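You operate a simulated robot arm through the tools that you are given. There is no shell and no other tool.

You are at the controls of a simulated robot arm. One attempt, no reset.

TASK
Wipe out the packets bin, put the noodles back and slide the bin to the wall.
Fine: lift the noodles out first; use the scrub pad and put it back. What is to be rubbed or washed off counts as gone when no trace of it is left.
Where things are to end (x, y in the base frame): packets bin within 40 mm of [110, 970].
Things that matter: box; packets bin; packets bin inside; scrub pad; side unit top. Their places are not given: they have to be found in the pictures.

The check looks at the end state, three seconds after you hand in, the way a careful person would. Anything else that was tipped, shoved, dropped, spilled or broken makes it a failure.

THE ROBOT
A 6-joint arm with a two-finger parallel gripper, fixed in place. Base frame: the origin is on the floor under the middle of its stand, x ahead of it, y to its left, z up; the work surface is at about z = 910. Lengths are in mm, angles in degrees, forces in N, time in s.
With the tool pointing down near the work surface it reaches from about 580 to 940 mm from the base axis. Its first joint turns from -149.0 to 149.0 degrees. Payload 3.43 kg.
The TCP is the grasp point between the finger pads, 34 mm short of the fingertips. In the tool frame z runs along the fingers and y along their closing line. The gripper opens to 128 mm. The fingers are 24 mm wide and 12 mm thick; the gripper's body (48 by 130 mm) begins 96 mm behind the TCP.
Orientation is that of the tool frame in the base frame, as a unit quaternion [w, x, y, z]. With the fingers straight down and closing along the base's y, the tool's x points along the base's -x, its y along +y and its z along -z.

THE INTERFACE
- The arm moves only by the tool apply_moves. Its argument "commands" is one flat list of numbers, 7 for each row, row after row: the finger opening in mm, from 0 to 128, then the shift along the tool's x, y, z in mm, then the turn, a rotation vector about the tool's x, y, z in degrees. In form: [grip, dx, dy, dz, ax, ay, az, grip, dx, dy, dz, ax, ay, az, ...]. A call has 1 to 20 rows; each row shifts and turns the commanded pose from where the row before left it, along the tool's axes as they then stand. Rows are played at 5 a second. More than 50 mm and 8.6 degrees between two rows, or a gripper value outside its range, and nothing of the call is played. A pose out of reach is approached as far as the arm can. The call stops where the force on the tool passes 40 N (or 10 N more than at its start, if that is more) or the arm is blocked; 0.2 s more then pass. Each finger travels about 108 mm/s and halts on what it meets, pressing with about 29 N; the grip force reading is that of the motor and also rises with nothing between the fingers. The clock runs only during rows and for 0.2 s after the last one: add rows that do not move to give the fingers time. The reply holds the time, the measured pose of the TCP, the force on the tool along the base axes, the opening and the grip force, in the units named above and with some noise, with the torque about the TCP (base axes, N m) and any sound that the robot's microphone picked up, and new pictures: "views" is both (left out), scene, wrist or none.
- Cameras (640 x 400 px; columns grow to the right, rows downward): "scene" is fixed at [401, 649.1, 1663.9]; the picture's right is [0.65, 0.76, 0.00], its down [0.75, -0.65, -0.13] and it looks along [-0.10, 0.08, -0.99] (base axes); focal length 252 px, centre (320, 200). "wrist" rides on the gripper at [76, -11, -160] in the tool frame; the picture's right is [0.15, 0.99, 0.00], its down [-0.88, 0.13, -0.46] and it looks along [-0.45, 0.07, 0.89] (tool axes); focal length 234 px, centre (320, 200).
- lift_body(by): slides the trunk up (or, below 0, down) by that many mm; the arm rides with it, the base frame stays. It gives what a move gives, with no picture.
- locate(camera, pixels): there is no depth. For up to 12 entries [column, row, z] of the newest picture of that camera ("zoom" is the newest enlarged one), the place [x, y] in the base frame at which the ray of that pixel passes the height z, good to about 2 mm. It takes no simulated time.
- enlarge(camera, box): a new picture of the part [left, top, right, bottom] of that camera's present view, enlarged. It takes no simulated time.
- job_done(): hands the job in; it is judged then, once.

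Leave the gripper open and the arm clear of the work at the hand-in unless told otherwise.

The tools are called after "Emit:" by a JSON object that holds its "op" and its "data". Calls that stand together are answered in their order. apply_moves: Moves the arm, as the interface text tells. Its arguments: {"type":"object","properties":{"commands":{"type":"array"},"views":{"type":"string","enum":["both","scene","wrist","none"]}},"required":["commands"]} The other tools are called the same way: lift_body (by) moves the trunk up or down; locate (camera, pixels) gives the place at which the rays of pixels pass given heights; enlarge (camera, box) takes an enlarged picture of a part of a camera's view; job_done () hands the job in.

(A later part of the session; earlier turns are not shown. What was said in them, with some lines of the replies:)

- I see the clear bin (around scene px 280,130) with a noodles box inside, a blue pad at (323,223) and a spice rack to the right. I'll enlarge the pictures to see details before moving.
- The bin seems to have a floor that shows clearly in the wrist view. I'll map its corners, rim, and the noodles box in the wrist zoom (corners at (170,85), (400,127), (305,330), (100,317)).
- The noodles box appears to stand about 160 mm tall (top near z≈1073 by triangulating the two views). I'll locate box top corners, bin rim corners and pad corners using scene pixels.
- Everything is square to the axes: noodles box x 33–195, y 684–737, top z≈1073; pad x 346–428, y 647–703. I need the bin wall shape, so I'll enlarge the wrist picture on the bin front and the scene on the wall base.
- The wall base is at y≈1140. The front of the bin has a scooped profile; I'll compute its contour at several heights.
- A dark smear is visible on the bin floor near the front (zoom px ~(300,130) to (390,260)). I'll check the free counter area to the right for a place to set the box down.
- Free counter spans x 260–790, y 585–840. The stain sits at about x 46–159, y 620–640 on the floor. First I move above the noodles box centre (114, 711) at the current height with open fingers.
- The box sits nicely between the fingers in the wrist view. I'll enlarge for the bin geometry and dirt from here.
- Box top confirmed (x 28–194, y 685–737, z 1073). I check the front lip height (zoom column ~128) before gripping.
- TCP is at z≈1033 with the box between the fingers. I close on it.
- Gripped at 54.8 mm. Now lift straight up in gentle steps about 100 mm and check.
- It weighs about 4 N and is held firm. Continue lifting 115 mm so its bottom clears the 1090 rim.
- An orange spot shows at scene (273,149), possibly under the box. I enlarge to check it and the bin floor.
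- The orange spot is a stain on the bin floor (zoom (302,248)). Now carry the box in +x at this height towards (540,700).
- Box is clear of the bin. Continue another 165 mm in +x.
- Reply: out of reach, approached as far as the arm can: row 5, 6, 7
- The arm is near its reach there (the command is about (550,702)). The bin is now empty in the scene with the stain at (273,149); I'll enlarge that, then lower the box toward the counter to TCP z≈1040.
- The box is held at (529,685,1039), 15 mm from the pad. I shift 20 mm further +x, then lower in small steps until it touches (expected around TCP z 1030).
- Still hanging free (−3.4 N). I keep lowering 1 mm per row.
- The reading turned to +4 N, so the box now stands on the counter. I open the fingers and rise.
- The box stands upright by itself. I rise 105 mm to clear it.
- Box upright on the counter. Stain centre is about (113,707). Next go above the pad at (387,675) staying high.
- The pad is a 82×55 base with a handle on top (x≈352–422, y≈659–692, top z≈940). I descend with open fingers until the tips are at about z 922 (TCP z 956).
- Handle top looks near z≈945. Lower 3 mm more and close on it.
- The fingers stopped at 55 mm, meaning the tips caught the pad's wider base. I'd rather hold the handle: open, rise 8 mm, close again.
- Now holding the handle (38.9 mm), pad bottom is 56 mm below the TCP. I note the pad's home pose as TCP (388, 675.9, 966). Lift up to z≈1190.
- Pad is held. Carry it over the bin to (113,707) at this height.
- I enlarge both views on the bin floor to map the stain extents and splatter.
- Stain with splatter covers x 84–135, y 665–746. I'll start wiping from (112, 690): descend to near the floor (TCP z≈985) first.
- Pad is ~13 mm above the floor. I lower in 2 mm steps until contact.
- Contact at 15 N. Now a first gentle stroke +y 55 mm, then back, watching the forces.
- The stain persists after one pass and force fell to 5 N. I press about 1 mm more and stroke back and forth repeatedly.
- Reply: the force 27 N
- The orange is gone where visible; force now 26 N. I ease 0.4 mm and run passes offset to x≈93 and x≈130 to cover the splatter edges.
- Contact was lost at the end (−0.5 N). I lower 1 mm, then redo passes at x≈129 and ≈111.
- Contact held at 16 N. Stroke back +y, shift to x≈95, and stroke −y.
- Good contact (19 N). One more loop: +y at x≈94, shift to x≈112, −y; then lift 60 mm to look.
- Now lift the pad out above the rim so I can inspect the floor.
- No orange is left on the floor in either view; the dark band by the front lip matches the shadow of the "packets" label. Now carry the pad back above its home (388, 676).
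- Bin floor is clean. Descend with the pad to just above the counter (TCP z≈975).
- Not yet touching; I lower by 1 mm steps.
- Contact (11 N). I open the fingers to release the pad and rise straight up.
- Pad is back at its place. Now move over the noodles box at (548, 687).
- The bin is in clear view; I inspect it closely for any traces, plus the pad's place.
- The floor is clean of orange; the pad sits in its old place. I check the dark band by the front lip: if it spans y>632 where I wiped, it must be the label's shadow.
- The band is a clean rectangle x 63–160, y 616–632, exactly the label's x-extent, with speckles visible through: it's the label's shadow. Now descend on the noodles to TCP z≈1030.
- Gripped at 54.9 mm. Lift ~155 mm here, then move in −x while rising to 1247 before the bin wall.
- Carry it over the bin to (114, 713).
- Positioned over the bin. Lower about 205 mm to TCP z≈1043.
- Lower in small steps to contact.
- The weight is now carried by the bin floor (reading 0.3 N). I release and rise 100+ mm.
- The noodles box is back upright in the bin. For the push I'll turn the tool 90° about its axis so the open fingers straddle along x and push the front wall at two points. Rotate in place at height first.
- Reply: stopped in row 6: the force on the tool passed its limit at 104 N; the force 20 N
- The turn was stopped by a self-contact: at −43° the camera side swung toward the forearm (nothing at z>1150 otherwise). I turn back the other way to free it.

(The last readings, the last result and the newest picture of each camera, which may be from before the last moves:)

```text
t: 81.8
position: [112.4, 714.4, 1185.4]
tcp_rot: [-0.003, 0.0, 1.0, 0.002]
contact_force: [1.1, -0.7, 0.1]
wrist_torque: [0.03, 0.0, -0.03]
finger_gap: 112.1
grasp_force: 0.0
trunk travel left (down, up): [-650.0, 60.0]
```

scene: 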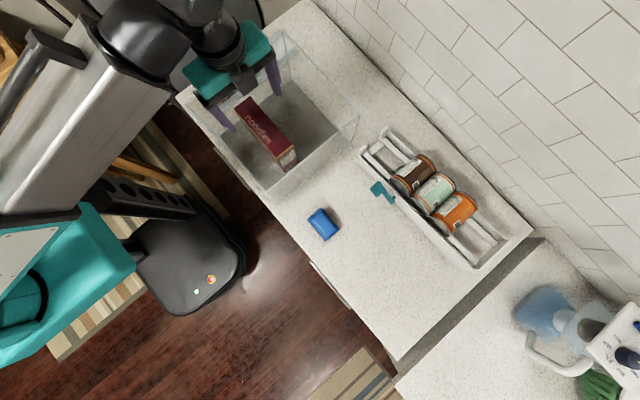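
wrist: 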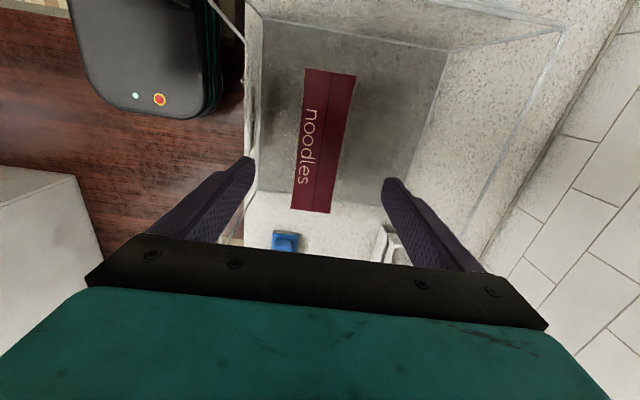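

Free again, scene unchanged. I try the other direction (+) in slow steps to put the camera on the far side from the forearm.

Emit:
{"op": "apply_moves", "data": {"commands": [112, 0, 0, 0, 0, 0, 6, 112, 0, 0, 0, 0, 0, 6, 112, 0, 0, 0, 0, 0, 6, 112, 0, 0, 0, 0, 0, 6, 112, 0, 0, 0, 0, 0, 6, 112, 0, 0, 0, 0, 0, 6, 112, 0, 0, 0, 0, 0, 6, 112, 0, 0, 0, 0, 0, 6, 112, 0, 0, 0, 0, 0, 6, 112, 0, 0, 0, 0, 0, 6, 112, 0, 0, 0, 0, 0, 6, 112, 0, 0, 0, 0, 0, 6, 112, 0, 0, 0, 0, 0, 6, 112, 0, 0, 0, 0, 0, 6, 112, 0, 0, 0, 0, 0, 6, 112, 0, 0, 0, 0, 0, 0], "views": "both"}}

```text
t: 85.2
position: [129.4, 713.1, 1186.7]
tcp_rot: [-0.002, 0.7, 0.715, 0.0]
contact_force: [0.5, 0.1, 0.5]
wrist_torque: [-0.04, -0.01, 0.0]
finger_gap: 111.9
grasp_force: 0.0
out of reach, approached as far as the arm can: row 15
trunk travel left (down, up): [-650.0, 60.0]
```

scene: 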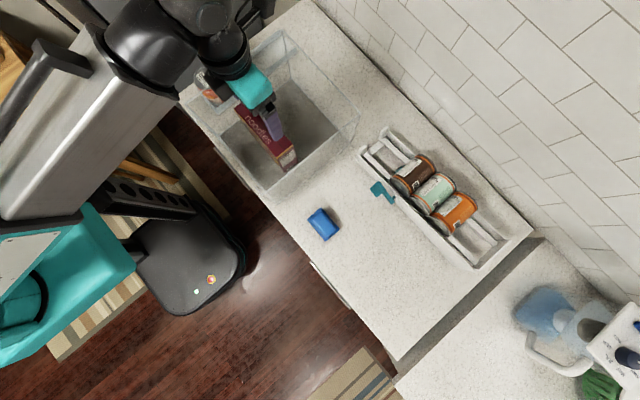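
wrist: 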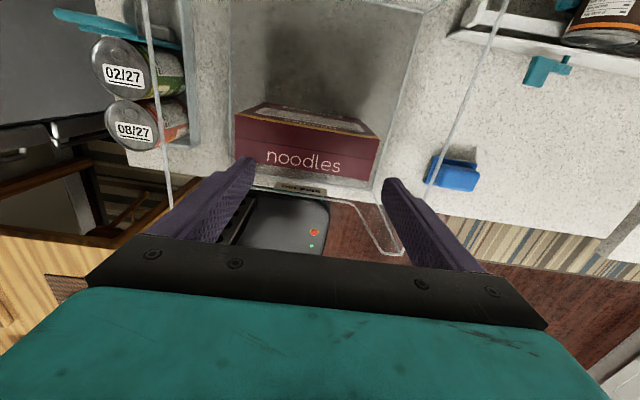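

The tool reaches ~89° but sits at a joint limit there, so it's unsuited for a long push. Better: turn back and clamp the low front lip between the fingers, then drag the bin. From this view I first examine the lip (px ~ (230–400,180–250)).

Emit:
{"op": "enlarge", "data": {"camera": "wrist", "box": [130, 80, 450, 280]}}

Emit:
{"op": "enlarge", "data": {"camera": "wrist", "box": [220, 160, 420, 270]}}

```text
2.00 times, centred on (290, 180) of wrist
```

zoom: 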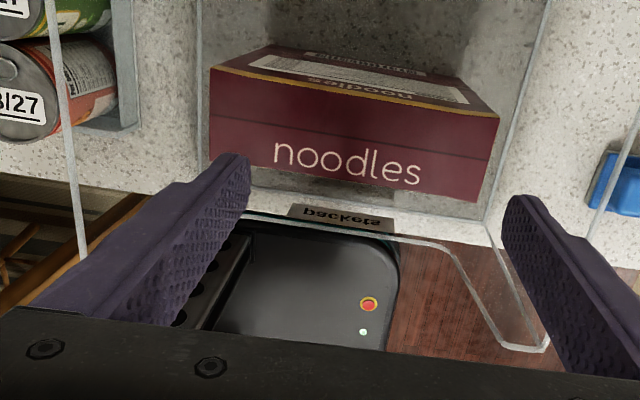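

```text
3.20 times, centred on (320, 215) of wrist
```

zoom: 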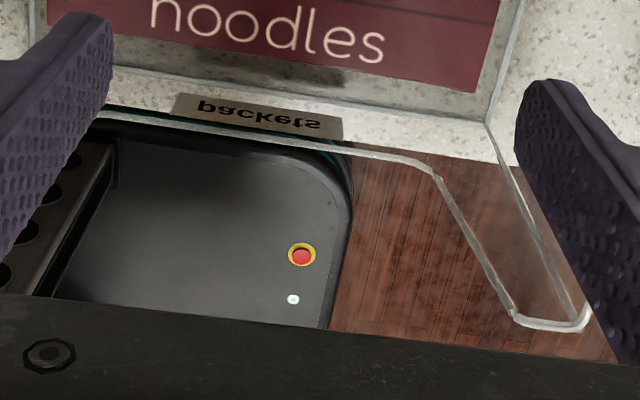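

I compute the lip height: locate lip top px and the floor/front edge at several heights.

Emit:
{"op": "locate", "data": {"camera": "zoom", "pixels": [[200, 85, 913], [485, 122, 913], [250, 138, 940], [250, 138, 960], [250, 138, 980], [250, 138, 1000], [410, 160, 980], [515, 315, 1090], [515, 315, 1060], [435, 172, 980]]}}

```text
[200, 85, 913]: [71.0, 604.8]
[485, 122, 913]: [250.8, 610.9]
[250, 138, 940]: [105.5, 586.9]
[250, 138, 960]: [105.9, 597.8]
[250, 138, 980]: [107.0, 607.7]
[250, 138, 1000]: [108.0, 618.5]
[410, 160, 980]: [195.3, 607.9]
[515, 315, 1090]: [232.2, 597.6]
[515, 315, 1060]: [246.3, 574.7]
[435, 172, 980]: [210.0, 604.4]
```

Lip top is at z≈978, y≈606, low for x≈20–205. I turn the tool back to closing along y.

Emit:
{"op": "apply_moves", "data": {"commands": [112, 0, 0, 0, 0, 0, -8, 112, 0, 0, 0, 0, 0, -8, 112, 0, 0, 0, 0, 0, -8, 112, 0, 0, 0, 0, 0, -8, 112, 0, 0, 0, 0, 0, -8, 112, 0, 0, 0, 0, 0, -8, 112, 0, 0, 0, 0, 0, -8, 112, 0, 0, 0, 0, 0, -8, 112, 0, 0, 0, 0, 0, -8, 112, 0, 0, 0, 0, 0, -8, 90, 0, 0, 0, 0, 0, -8, 80, 0, 0, 0, 0, 0, -0.8, 80, 0, 0, 0, 0, 0, 0], "views": "wrist"}}

```text
t: 88.0
position: [127.8, 713.3, 1187.1]
tcp_rot: [-0.003, 0.008, 1.0, 0.002]
contact_force: [-0.6, 0.5, 0.6]
wrist_torque: [0.01, -0.04, -0.03]
finger_gap: 80.0
grasp_force: 0.0
trunk travel left (down, up): [-650.0, 60.0]
```

wrist: 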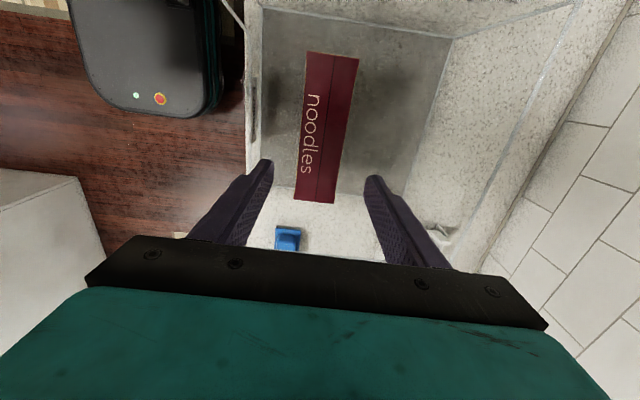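

Orientation restored (0.9° off, which I correct). Move back to above the front lip: (105, 606).

Emit:
{"op": "apply_moves", "data": {"commands": [80, 0, 0, 0, 0, 0, -0.9, 80, 8, -35, 0, 0, 0, 0, 80, 8, -36, 0, 0, 0, 0, 80, 7, -36, 0, 0, 0, 0, 80, 0, 0, 0, 0, 0, 0], "views": "both"}}

```text
t: 89.2
position: [104.5, 605.9, 1186.5]
tcp_rot: [-0.003, 0.001, 1.0, 0.002]
contact_force: [-0.8, 0.0, 0.5]
wrist_torque: [0.02, 0.03, -0.02]
finger_gap: 80.0
grasp_force: 0.1
trunk travel left (down, up): [-650.0, 60.0]
```

scene: 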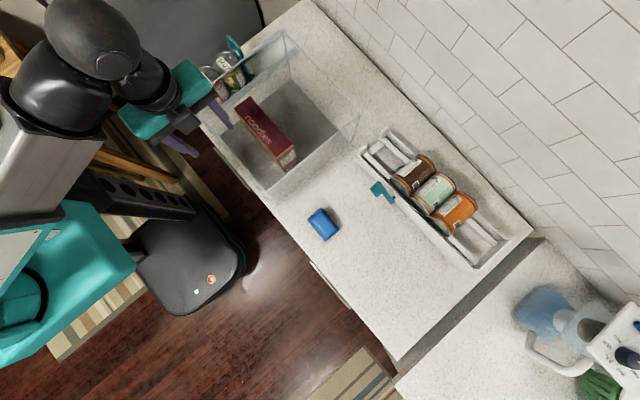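
wrist: 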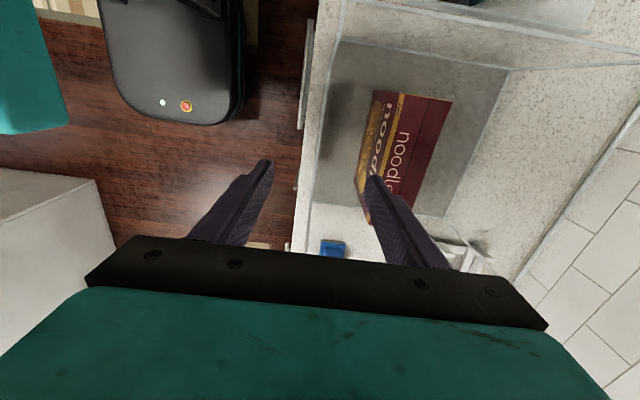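

Centred over the lip. Descend to z≈1040 (tips at 1006, still above the lip) and re-check the alignment.

Emit:
{"op": "apply_moves", "data": {"commands": [80, 0, 0, 40, 0, 0, 0, 80, 0, 0, 40, 0, 0, 0, 80, 0, 0, 40, 0, 0, 0, 80, 0, 0, 26, 0, 0, 0, 80, 0, 0, 0, 0, 0, 0], "views": "wrist"}}

Emit:
{"op": "enlarge", "data": {"camera": "wrist", "box": [220, 60, 460, 270]}}

```text
t: 90.4
position: [106.1, 605.9, 1041.5]
tcp_rot: [-0.003, 0.001, 1.0, 0.003]
contact_force: [0.5, -0.4, -0.6]
wrist_torque: [0.03, 0.0, 0.03]
finger_gap: 79.9
grasp_force: 0.0
trunk travel left (down, up): [-650.0, 60.0]
```

wrist: 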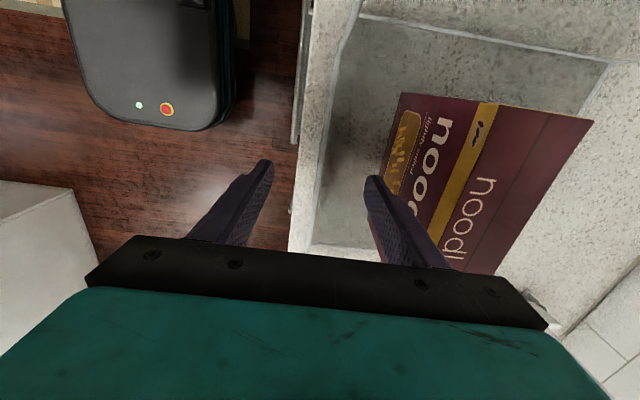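

```text
1.90 times, centred on (340, 165) of wrist
```

zoom: 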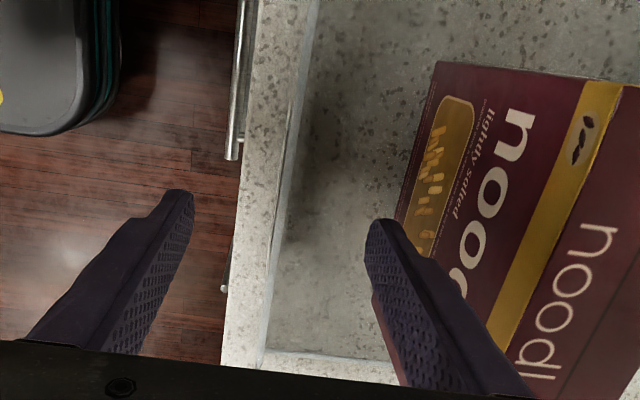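

The lip line runs midway between the fingers. I narrow to 60 mm and descend 69 mm so the fingers straddle the lip.

Emit:
{"op": "apply_moves", "data": {"commands": [60, 0, 0, 0, 0, 0, 0, 60, 0, 0, 20, 0, 0, 0, 60, 0, 0, 20, 0, 0, 0, 60, 0, 0, 15, 0, 0, 0, 60, 0, 0, 14, 0, 0, 0, 60, 0, 0, 0, 0, 0, 0], "views": "both"}}

Emit:
{"op": "enlarge", "data": {"camera": "wrist", "box": [220, 60, 460, 270]}}

```text
t: 91.8
position: [104.7, 607.0, 972.1]
tcp_rot: [-0.003, 0.002, 1.0, 0.002]
contact_force: [-0.2, -0.8, 0.1]
wrist_torque: [0.02, 0.01, -0.01]
finger_gap: 59.9
grasp_force: 0.1
trunk travel left (down, up): [-650.0, 60.0]
```

scene: 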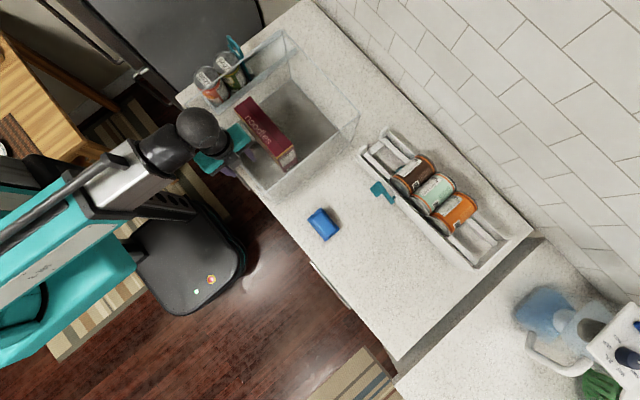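
wrist: 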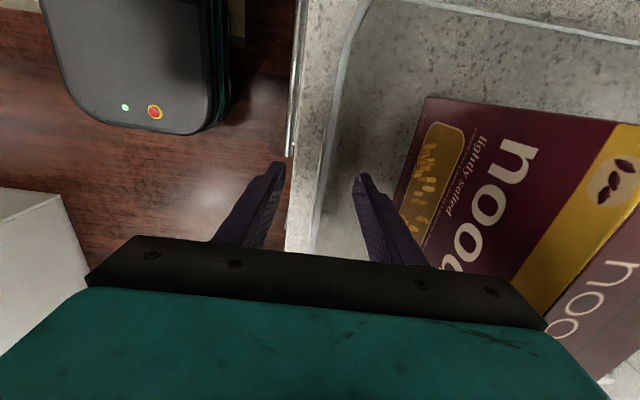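

```text
1.90 times, centred on (340, 165) of wrist
```

zoom: 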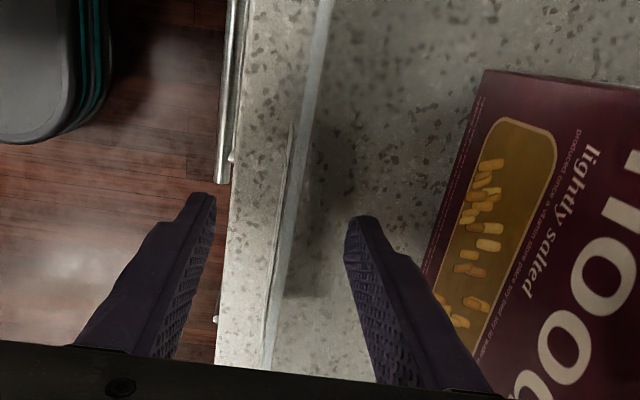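

The fingers straddle the lip evenly. Close gently onto it.

Emit:
{"op": "apply_moves", "data": {"commands": [40, 0, 0, 0, 0, 0, 0, 20, 0, 0, 0, 0, 0, 0, 10, 0, 0, 0, 0, 0, 0, 0, 0, 0, 0, 0, 0, 0, 0, 0, 0, 0, 0, 0, 0, 0, 0, 0, 0, 0, 0, 0], "views": "both"}}

```text
t: 93.2
position: [105.5, 606.7, 971.9]
tcp_rot: [-0.003, 0.001, 1.0, 0.002]
contact_force: [-0.8, 2.1, 1.6]
wrist_torque: [-0.66, 0.0, 0.14]
finger_gap: 4.0
grasp_force: 29.1
trunk travel left (down, up): [-650.0, 60.0]
```

scene: 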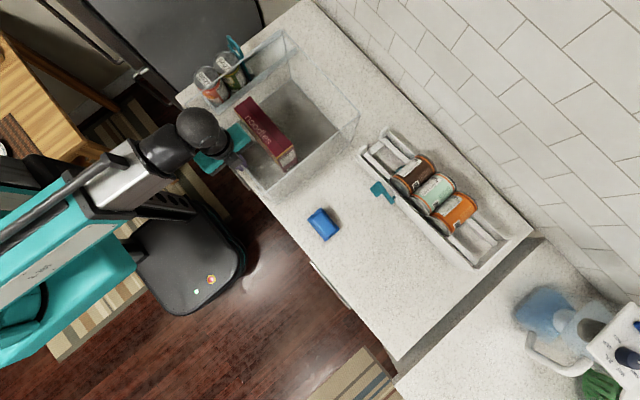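
wrist: 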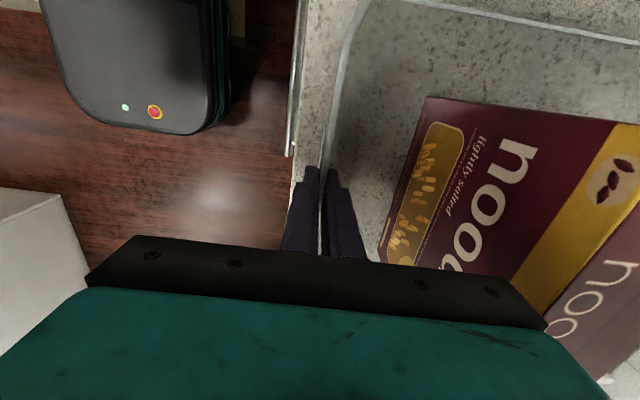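

Clamped on the wall (gap 4.0 mm). Now drag +y: first 24 mm slowly, check forces.

Emit:
{"op": "apply_moves", "data": {"commands": [0, 0, 2, 0, 0, 0, 0, 0, 0, 4, 0, 0, 0, 0, 0, 0, 5, 0, 0, 0, 0, 0, 0, 5, 0, 0, 0, 0, 0, 0, 5, 0, 0, 0, 0, 0, 0, 3, 0, 0, 0, 0, 0, 0, 0, 0, 0, 0, 0], "views": "both"}}

```text
t: 94.8
position: [104.3, 630.3, 972.1]
tcp_rot: [-0.002, 0.001, 1.0, 0.002]
contact_force: [0.5, -2.6, 0.6]
wrist_torque: [-0.72, -0.01, -0.01]
finger_gap: 3.9
grasp_force: 29.2
trunk travel left (down, up): [-650.0, 60.0]
```

scene: 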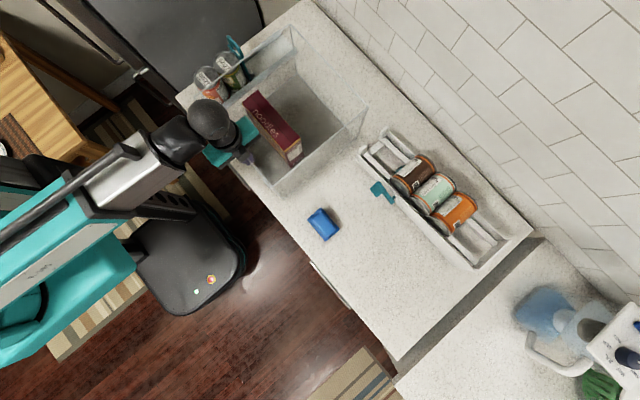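
wrist: 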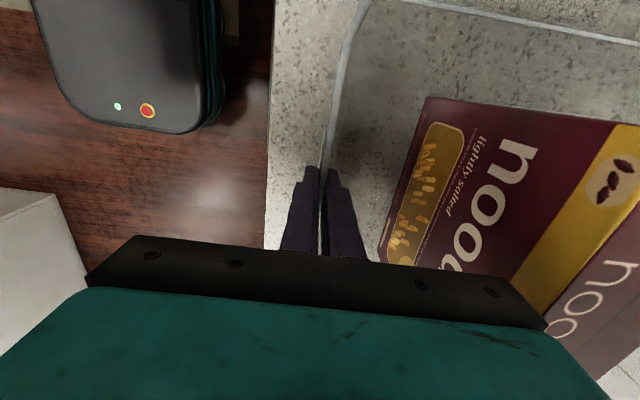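

The bin slides with only ~3 N and the noodles stay upright. I check clearance to the rack's left end and to the can tray before continuing.

Emit:
{"op": "enlarge", "data": {"camera": "scene", "box": [320, 80, 440, 190]}}

Emit:
{"op": "locate", "data": {"camera": "scene", "pixels": [[360, 150, 912], [360, 150, 960], [384, 128, 912], [384, 128, 960], [368, 105, 1090], [291, 24, 1090], [298, 47, 910], [298, 47, 960]]}}

```text
3.64 times, centred on (380, 135) of scene
```

zoom: 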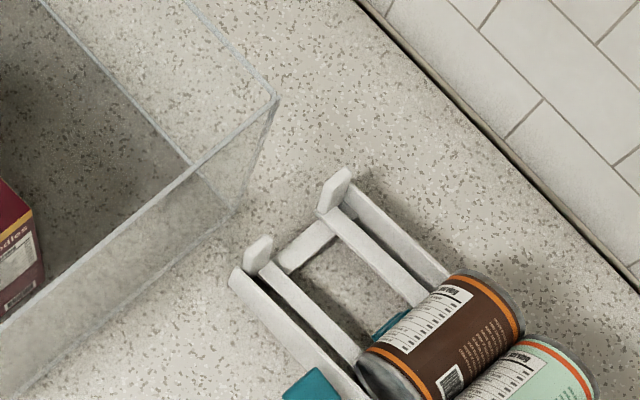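

```text
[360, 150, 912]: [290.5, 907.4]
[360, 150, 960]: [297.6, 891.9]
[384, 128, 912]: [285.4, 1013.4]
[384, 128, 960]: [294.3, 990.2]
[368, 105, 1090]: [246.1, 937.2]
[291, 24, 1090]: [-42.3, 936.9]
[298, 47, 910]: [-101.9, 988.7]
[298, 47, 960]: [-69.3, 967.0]
```

Emit:
{"op": "locate", "data": {"camera": "zoom", "pixels": [[238, 210, 912], [278, 98, 1090], [278, 98, 1100], [228, 275, 960], [258, 240, 960], [318, 205, 960], [345, 168, 960], [22, 390, 912]]}}

```text
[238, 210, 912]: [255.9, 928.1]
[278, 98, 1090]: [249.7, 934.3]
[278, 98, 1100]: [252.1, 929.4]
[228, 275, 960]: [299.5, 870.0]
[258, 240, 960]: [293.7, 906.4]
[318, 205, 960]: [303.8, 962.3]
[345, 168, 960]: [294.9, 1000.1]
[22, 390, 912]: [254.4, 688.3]
```

Clearances are fine: bin spans x −42…255, rack starts at x≥294. Bin centre is now ≈(106.5, 778); needs ~193 mm more. Continue at 8 mm per row.

Emit:
{"op": "apply_moves", "data": {"commands": [0, 0, 3, 0, 0, 0, 0, 0, 0, 6, 0, 0, 0, 0, 0, 0, 8, 0, 0, 0, 0, 0, 0, 8, 0, 0, 0, 0, 0, 0, 8, 0, 0, 0, 0, 0, -1, 8, 0, 0, 0, 0, 0, 0, 8, 0, 0, 0, 0, 0, 0, 8, 0, 0, 0, 0, 0, -1, 8, 0, 0, 0, 0, 0, 0, 8, 0, 0, 0, 0, 0, 0, 8, 0, 0, 0, 0, 0, 0, 6, 0, 0, 0, 0, 0, 0, 4, 0, 0, 0, 0, 0, 0, 2, 0, 0, 0, 0, 0, 0, 0, 0, 0, 0, 0], "views": "both"}}

```text
t: 98.0
position: [107.0, 723.3, 971.1]
tcp_rot: [-0.002, 0.0, 1.0, 0.001]
contact_force: [0.0, -3.0, 0.6]
wrist_torque: [-0.62, 0.1, 0.01]
finger_gap: 4.0
grasp_force: 28.8
trunk travel left (down, up): [-650.0, 60.0]
```

scene: 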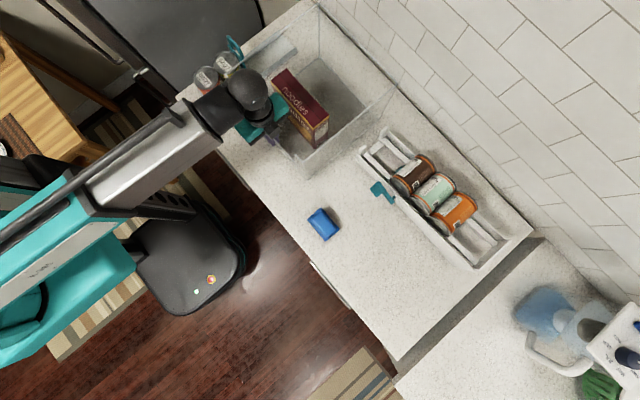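
wrist: 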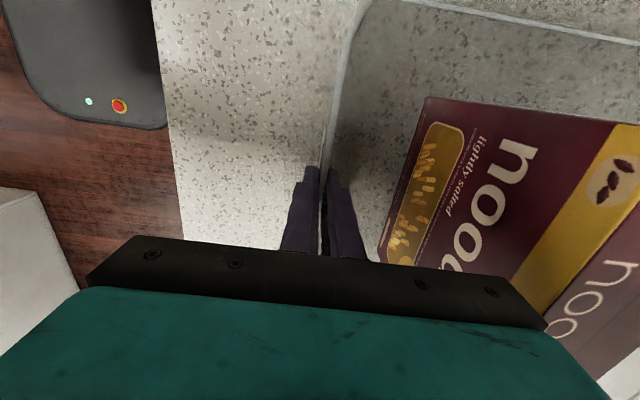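

Sliding well, noodles upright and steady. About 99 mm to go.

Emit:
{"op": "apply_moves", "data": {"commands": [0, 0, 3, 0, 0, 0, 0, 0, 0, 6, 0, 0, 0, 0, 0, 0, 8, 0, 0, 0, 0, 0, 0, 8, 0, 0, 0, 0, 0, 0, 8, 0, 0, 0, 0, 0, 0, 8, 0, 0, 0, 0, 0, 0, 8, 0, 0, 0, 0, 0, 0, 8, 0, 0, 0, 0, 0, -1, 8, 0, 0, 0, 0, 0, 0, 8, 0, 0, 0, 0, 0, 0, 8, 0, 0, 0, 0, 0, 0, 6, 0, 0, 0, 0, 0, 0, 4, 0, 0, 0, 0, 0, 0, 3, 0, 0, 0, 0, 0, 0, 2, 0, 0, 0, 0, 0, 0, 0, 0, 0, 0, 0], "views": "both"}}

```text
t: 101.4
position: [107.6, 820.8, 971.8]
tcp_rot: [-0.002, 0.001, 1.0, 0.003]
contact_force: [1.3, -2.9, 0.0]
wrist_torque: [-0.65, -0.04, -0.04]
finger_gap: 4.1
grasp_force: 28.8
trunk travel left (down, up): [-650.0, 60.0]
```

scene: 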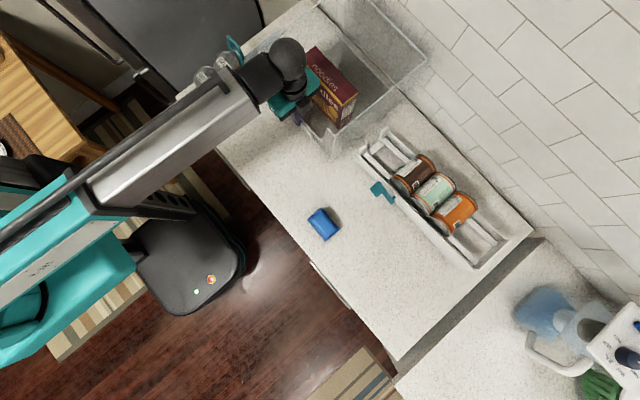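
wrist: 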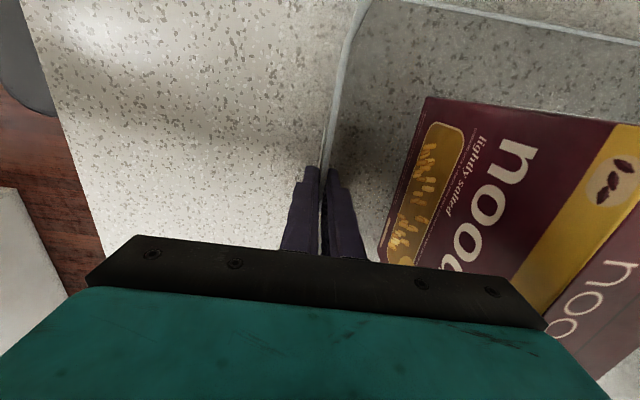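

I verify the bin's position from its back rim corner in the scene.

Emit:
{"op": "enlarge", "data": {"camera": "scene", "box": [280, 0, 440, 170]}}

```text
2.35 times, centred on (360, 85) of scene
```

zoom: 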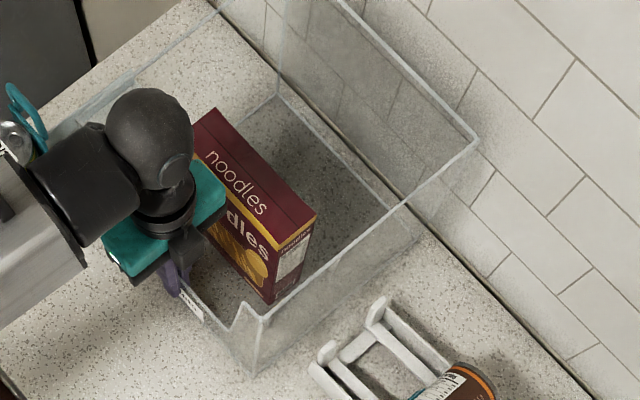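

Emit:
{"op": "locate", "data": {"camera": "zoom", "pixels": [[479, 140, 1097], [479, 140, 1090], [262, 318, 1097], [252, 373, 912], [425, 232, 912], [278, 96, 913]]}}

```text
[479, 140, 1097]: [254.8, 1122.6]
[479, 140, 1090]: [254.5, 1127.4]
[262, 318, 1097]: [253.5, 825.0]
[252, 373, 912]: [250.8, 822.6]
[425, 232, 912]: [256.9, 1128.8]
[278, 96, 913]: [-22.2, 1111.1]
```

Back outer edge ≈1122–1128, front ≈822: centre ≈(108, 971). Release the lip and rise straight up.

Emit:
{"op": "apply_moves", "data": {"commands": [8, 0, 0, 0, 0, 0, 0, 25, 0, 0, 0, 0, 0, 0, 45, 0, 0, 0, 0, 0, 0, 45, 0, 0, 0, 0, 0, 0, 45, 0, 0, -10, 0, 0, 0, 45, 0, 0, -30, 0, 0, 0, 45, 0, 0, -40, 0, 0, 0, 45, 0, 0, -40, 0, 0, 0, 45, 0, 0, -40, 0, 0, 0, 45, 0, 0, -30, 0, 0, 0, 45, 0, 0, 0, 0, 0, 0], "views": "both"}}

```text
t: 103.8
position: [108.6, 820.8, 1162.0]
tcp_rot: [-0.003, 0.001, 1.0, 0.002]
contact_force: [0.6, 0.3, 0.8]
wrist_torque: [-0.02, 0.02, 0.03]
finger_gap: 45.3
grasp_force: 0.1
trunk travel left (down, up): [-650.0, 60.0]
```

scene: 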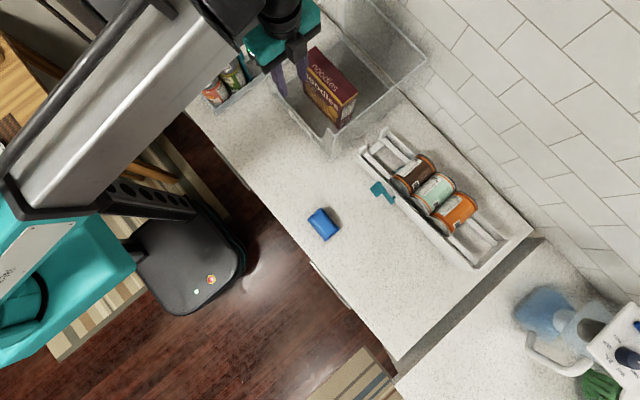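
wrist: 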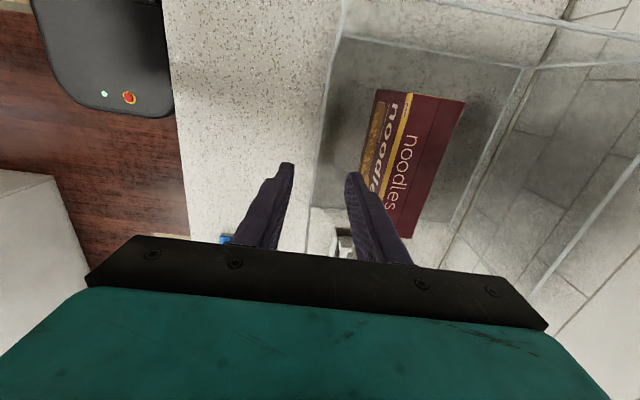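

Released cleanly. Now retreat to near the start pose (−y about 215 mm) and open the gripper fully.

Emit:
{"op": "apply_moves", "data": {"commands": [45, 0, -20, -5, 0, 0, 0, 60, 3, -38, 0, 0, 0, 0, 80, 4, -38, 0, 0, 0, 0, 100, 4, -38, 0, 0, 0, 0, 120, 4, -38, 0, 0, 0, 0, 128, 4, -35, 0, 0, 0, 0, 128, 3, -15, 0, 0, 0, 0, 128, 0, 0, 0, 0, 0, 0], "views": "both"}}

Emit:
{"op": "enlarge", "data": {"camera": "scene", "box": [180, 0, 440, 180]}}

Emit:
{"op": "enlarge", "data": {"camera": "wrist", "box": [380, 0, 640, 200]}}

```text
t: 105.6
position: [87.2, 596.8, 1167.5]
tcp_rot: [-0.002, 0.001, 1.0, 0.002]
contact_force: [0.1, 0.2, -0.2]
wrist_torque: [0.02, -0.01, 0.0]
finger_gap: 128.0
grasp_force: 0.1
trunk travel left (down, up): [-650.0, 60.0]
```

scene: 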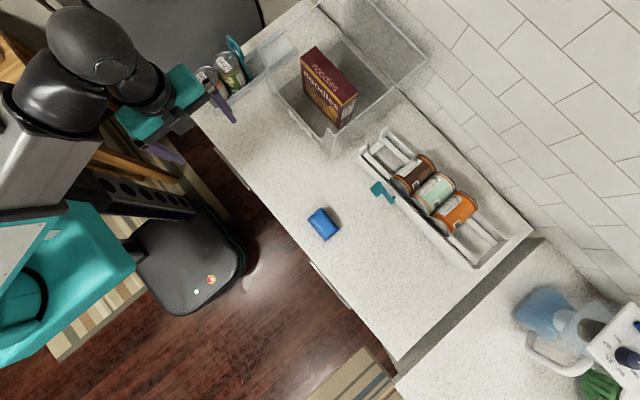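
wrist: 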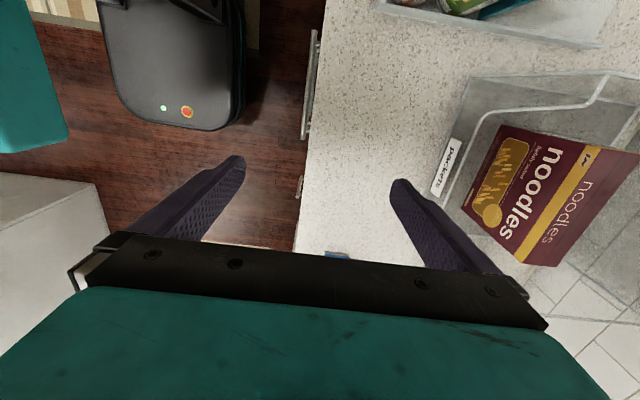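

```text
2.22 times, centred on (310, 90) of scene
```

zoom: 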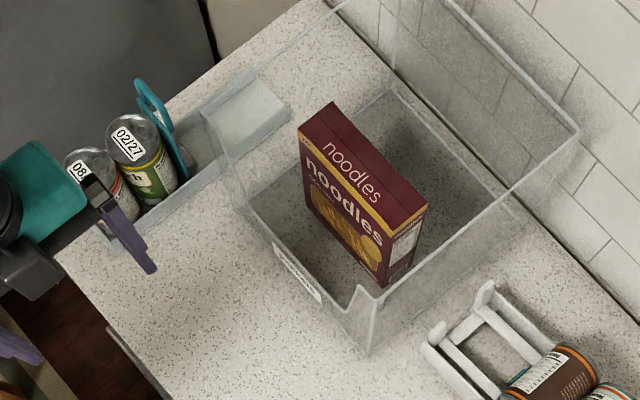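

```text
2.00 times, centred on (510, 100) of wrist
```

zoom: 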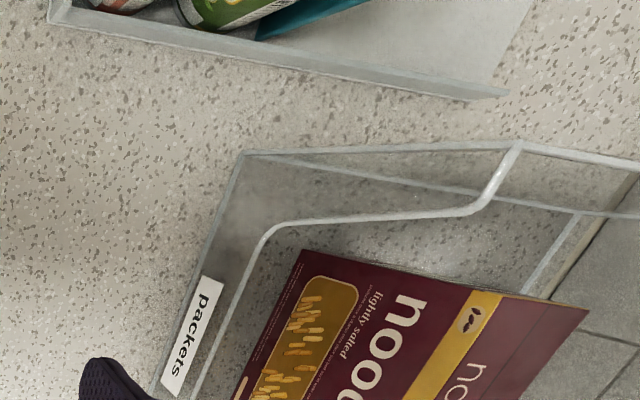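

Bin is at the wall with the noodles upright, cans and rack undisturbed. One last check of the counter where the box and pad stood, and the bin floor again.

Emit:
{"op": "enlarge", "data": {"camera": "scene", "box": [290, 190, 440, 300]}}

Emit:
{"op": "enlarge", "data": {"camera": "scene", "box": [270, 20, 420, 160]}}

Emit:
{"op": "enlarge", "data": {"camera": "scene", "box": [190, 60, 300, 200]}}

```text
3.64 times, centred on (365, 245) of scene
```

zoom: 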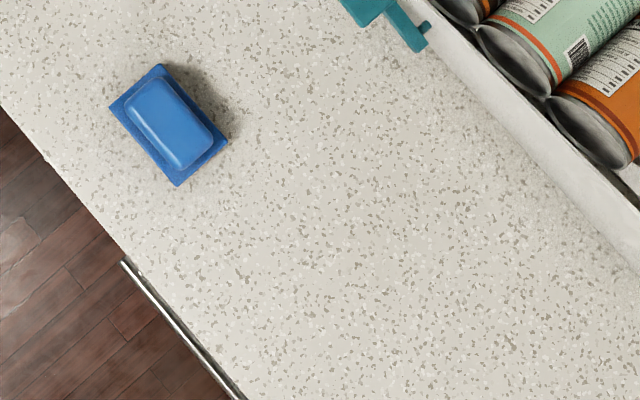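

```text
2.86 times, centred on (345, 90) of scene
```

zoom: 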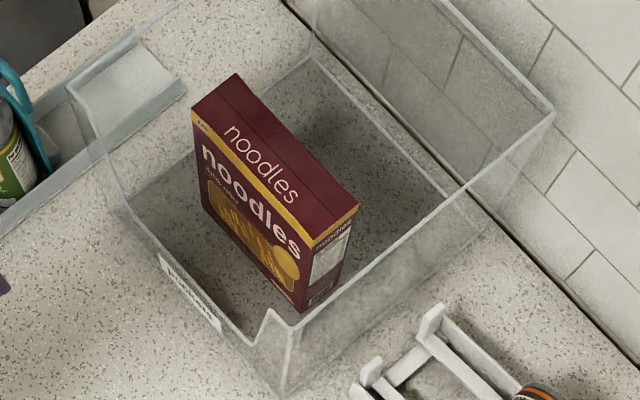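

```text
2.86 times, centred on (245, 130) of scene
```

zoom: 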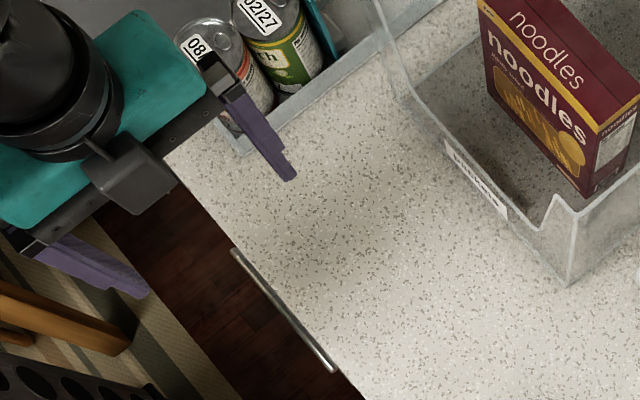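

The counter has no marks and the pad is back in its spot. The bin floor shows no orange, the noodles stand upright in the bin, and the bin is centred near (108, 971). The gripper is open and the arm is clear, so I hand in.

Emit:
{"op": "job_done", "data": {}}

```text
The job is handed in.
```

I wiped the packets bin out, put the noodles back in it, slid it to the wall, and handed the job in. I haven't seen the check's result.

- **Bin floor:** I found one orange stain with small splatter around it and rubbed it with the scrub pad. No orange showed in the pictures afterwards. I left the dark strip by the front lip, because it matches the shadow of the "packets" label.
- **Noodles:** the box stands upright in the bin, near where it was before.
- **Bin position:** the centre is at about [108, 971], and the back is roughly 15 to 20 mm from the wall.
- **Scrub pad:** it is back in its original spot, and the counter around it shows no marks.

One turn of the gripper was stopped by a 104 N force, most likely against the robot's own forearm. It happened well above the bin, and nothing in the pictures had moved. I then slid the bin by clamping its front lip.

The cans, rack and tray look undisturbed. The gripper is open and the arm is clear of the work.
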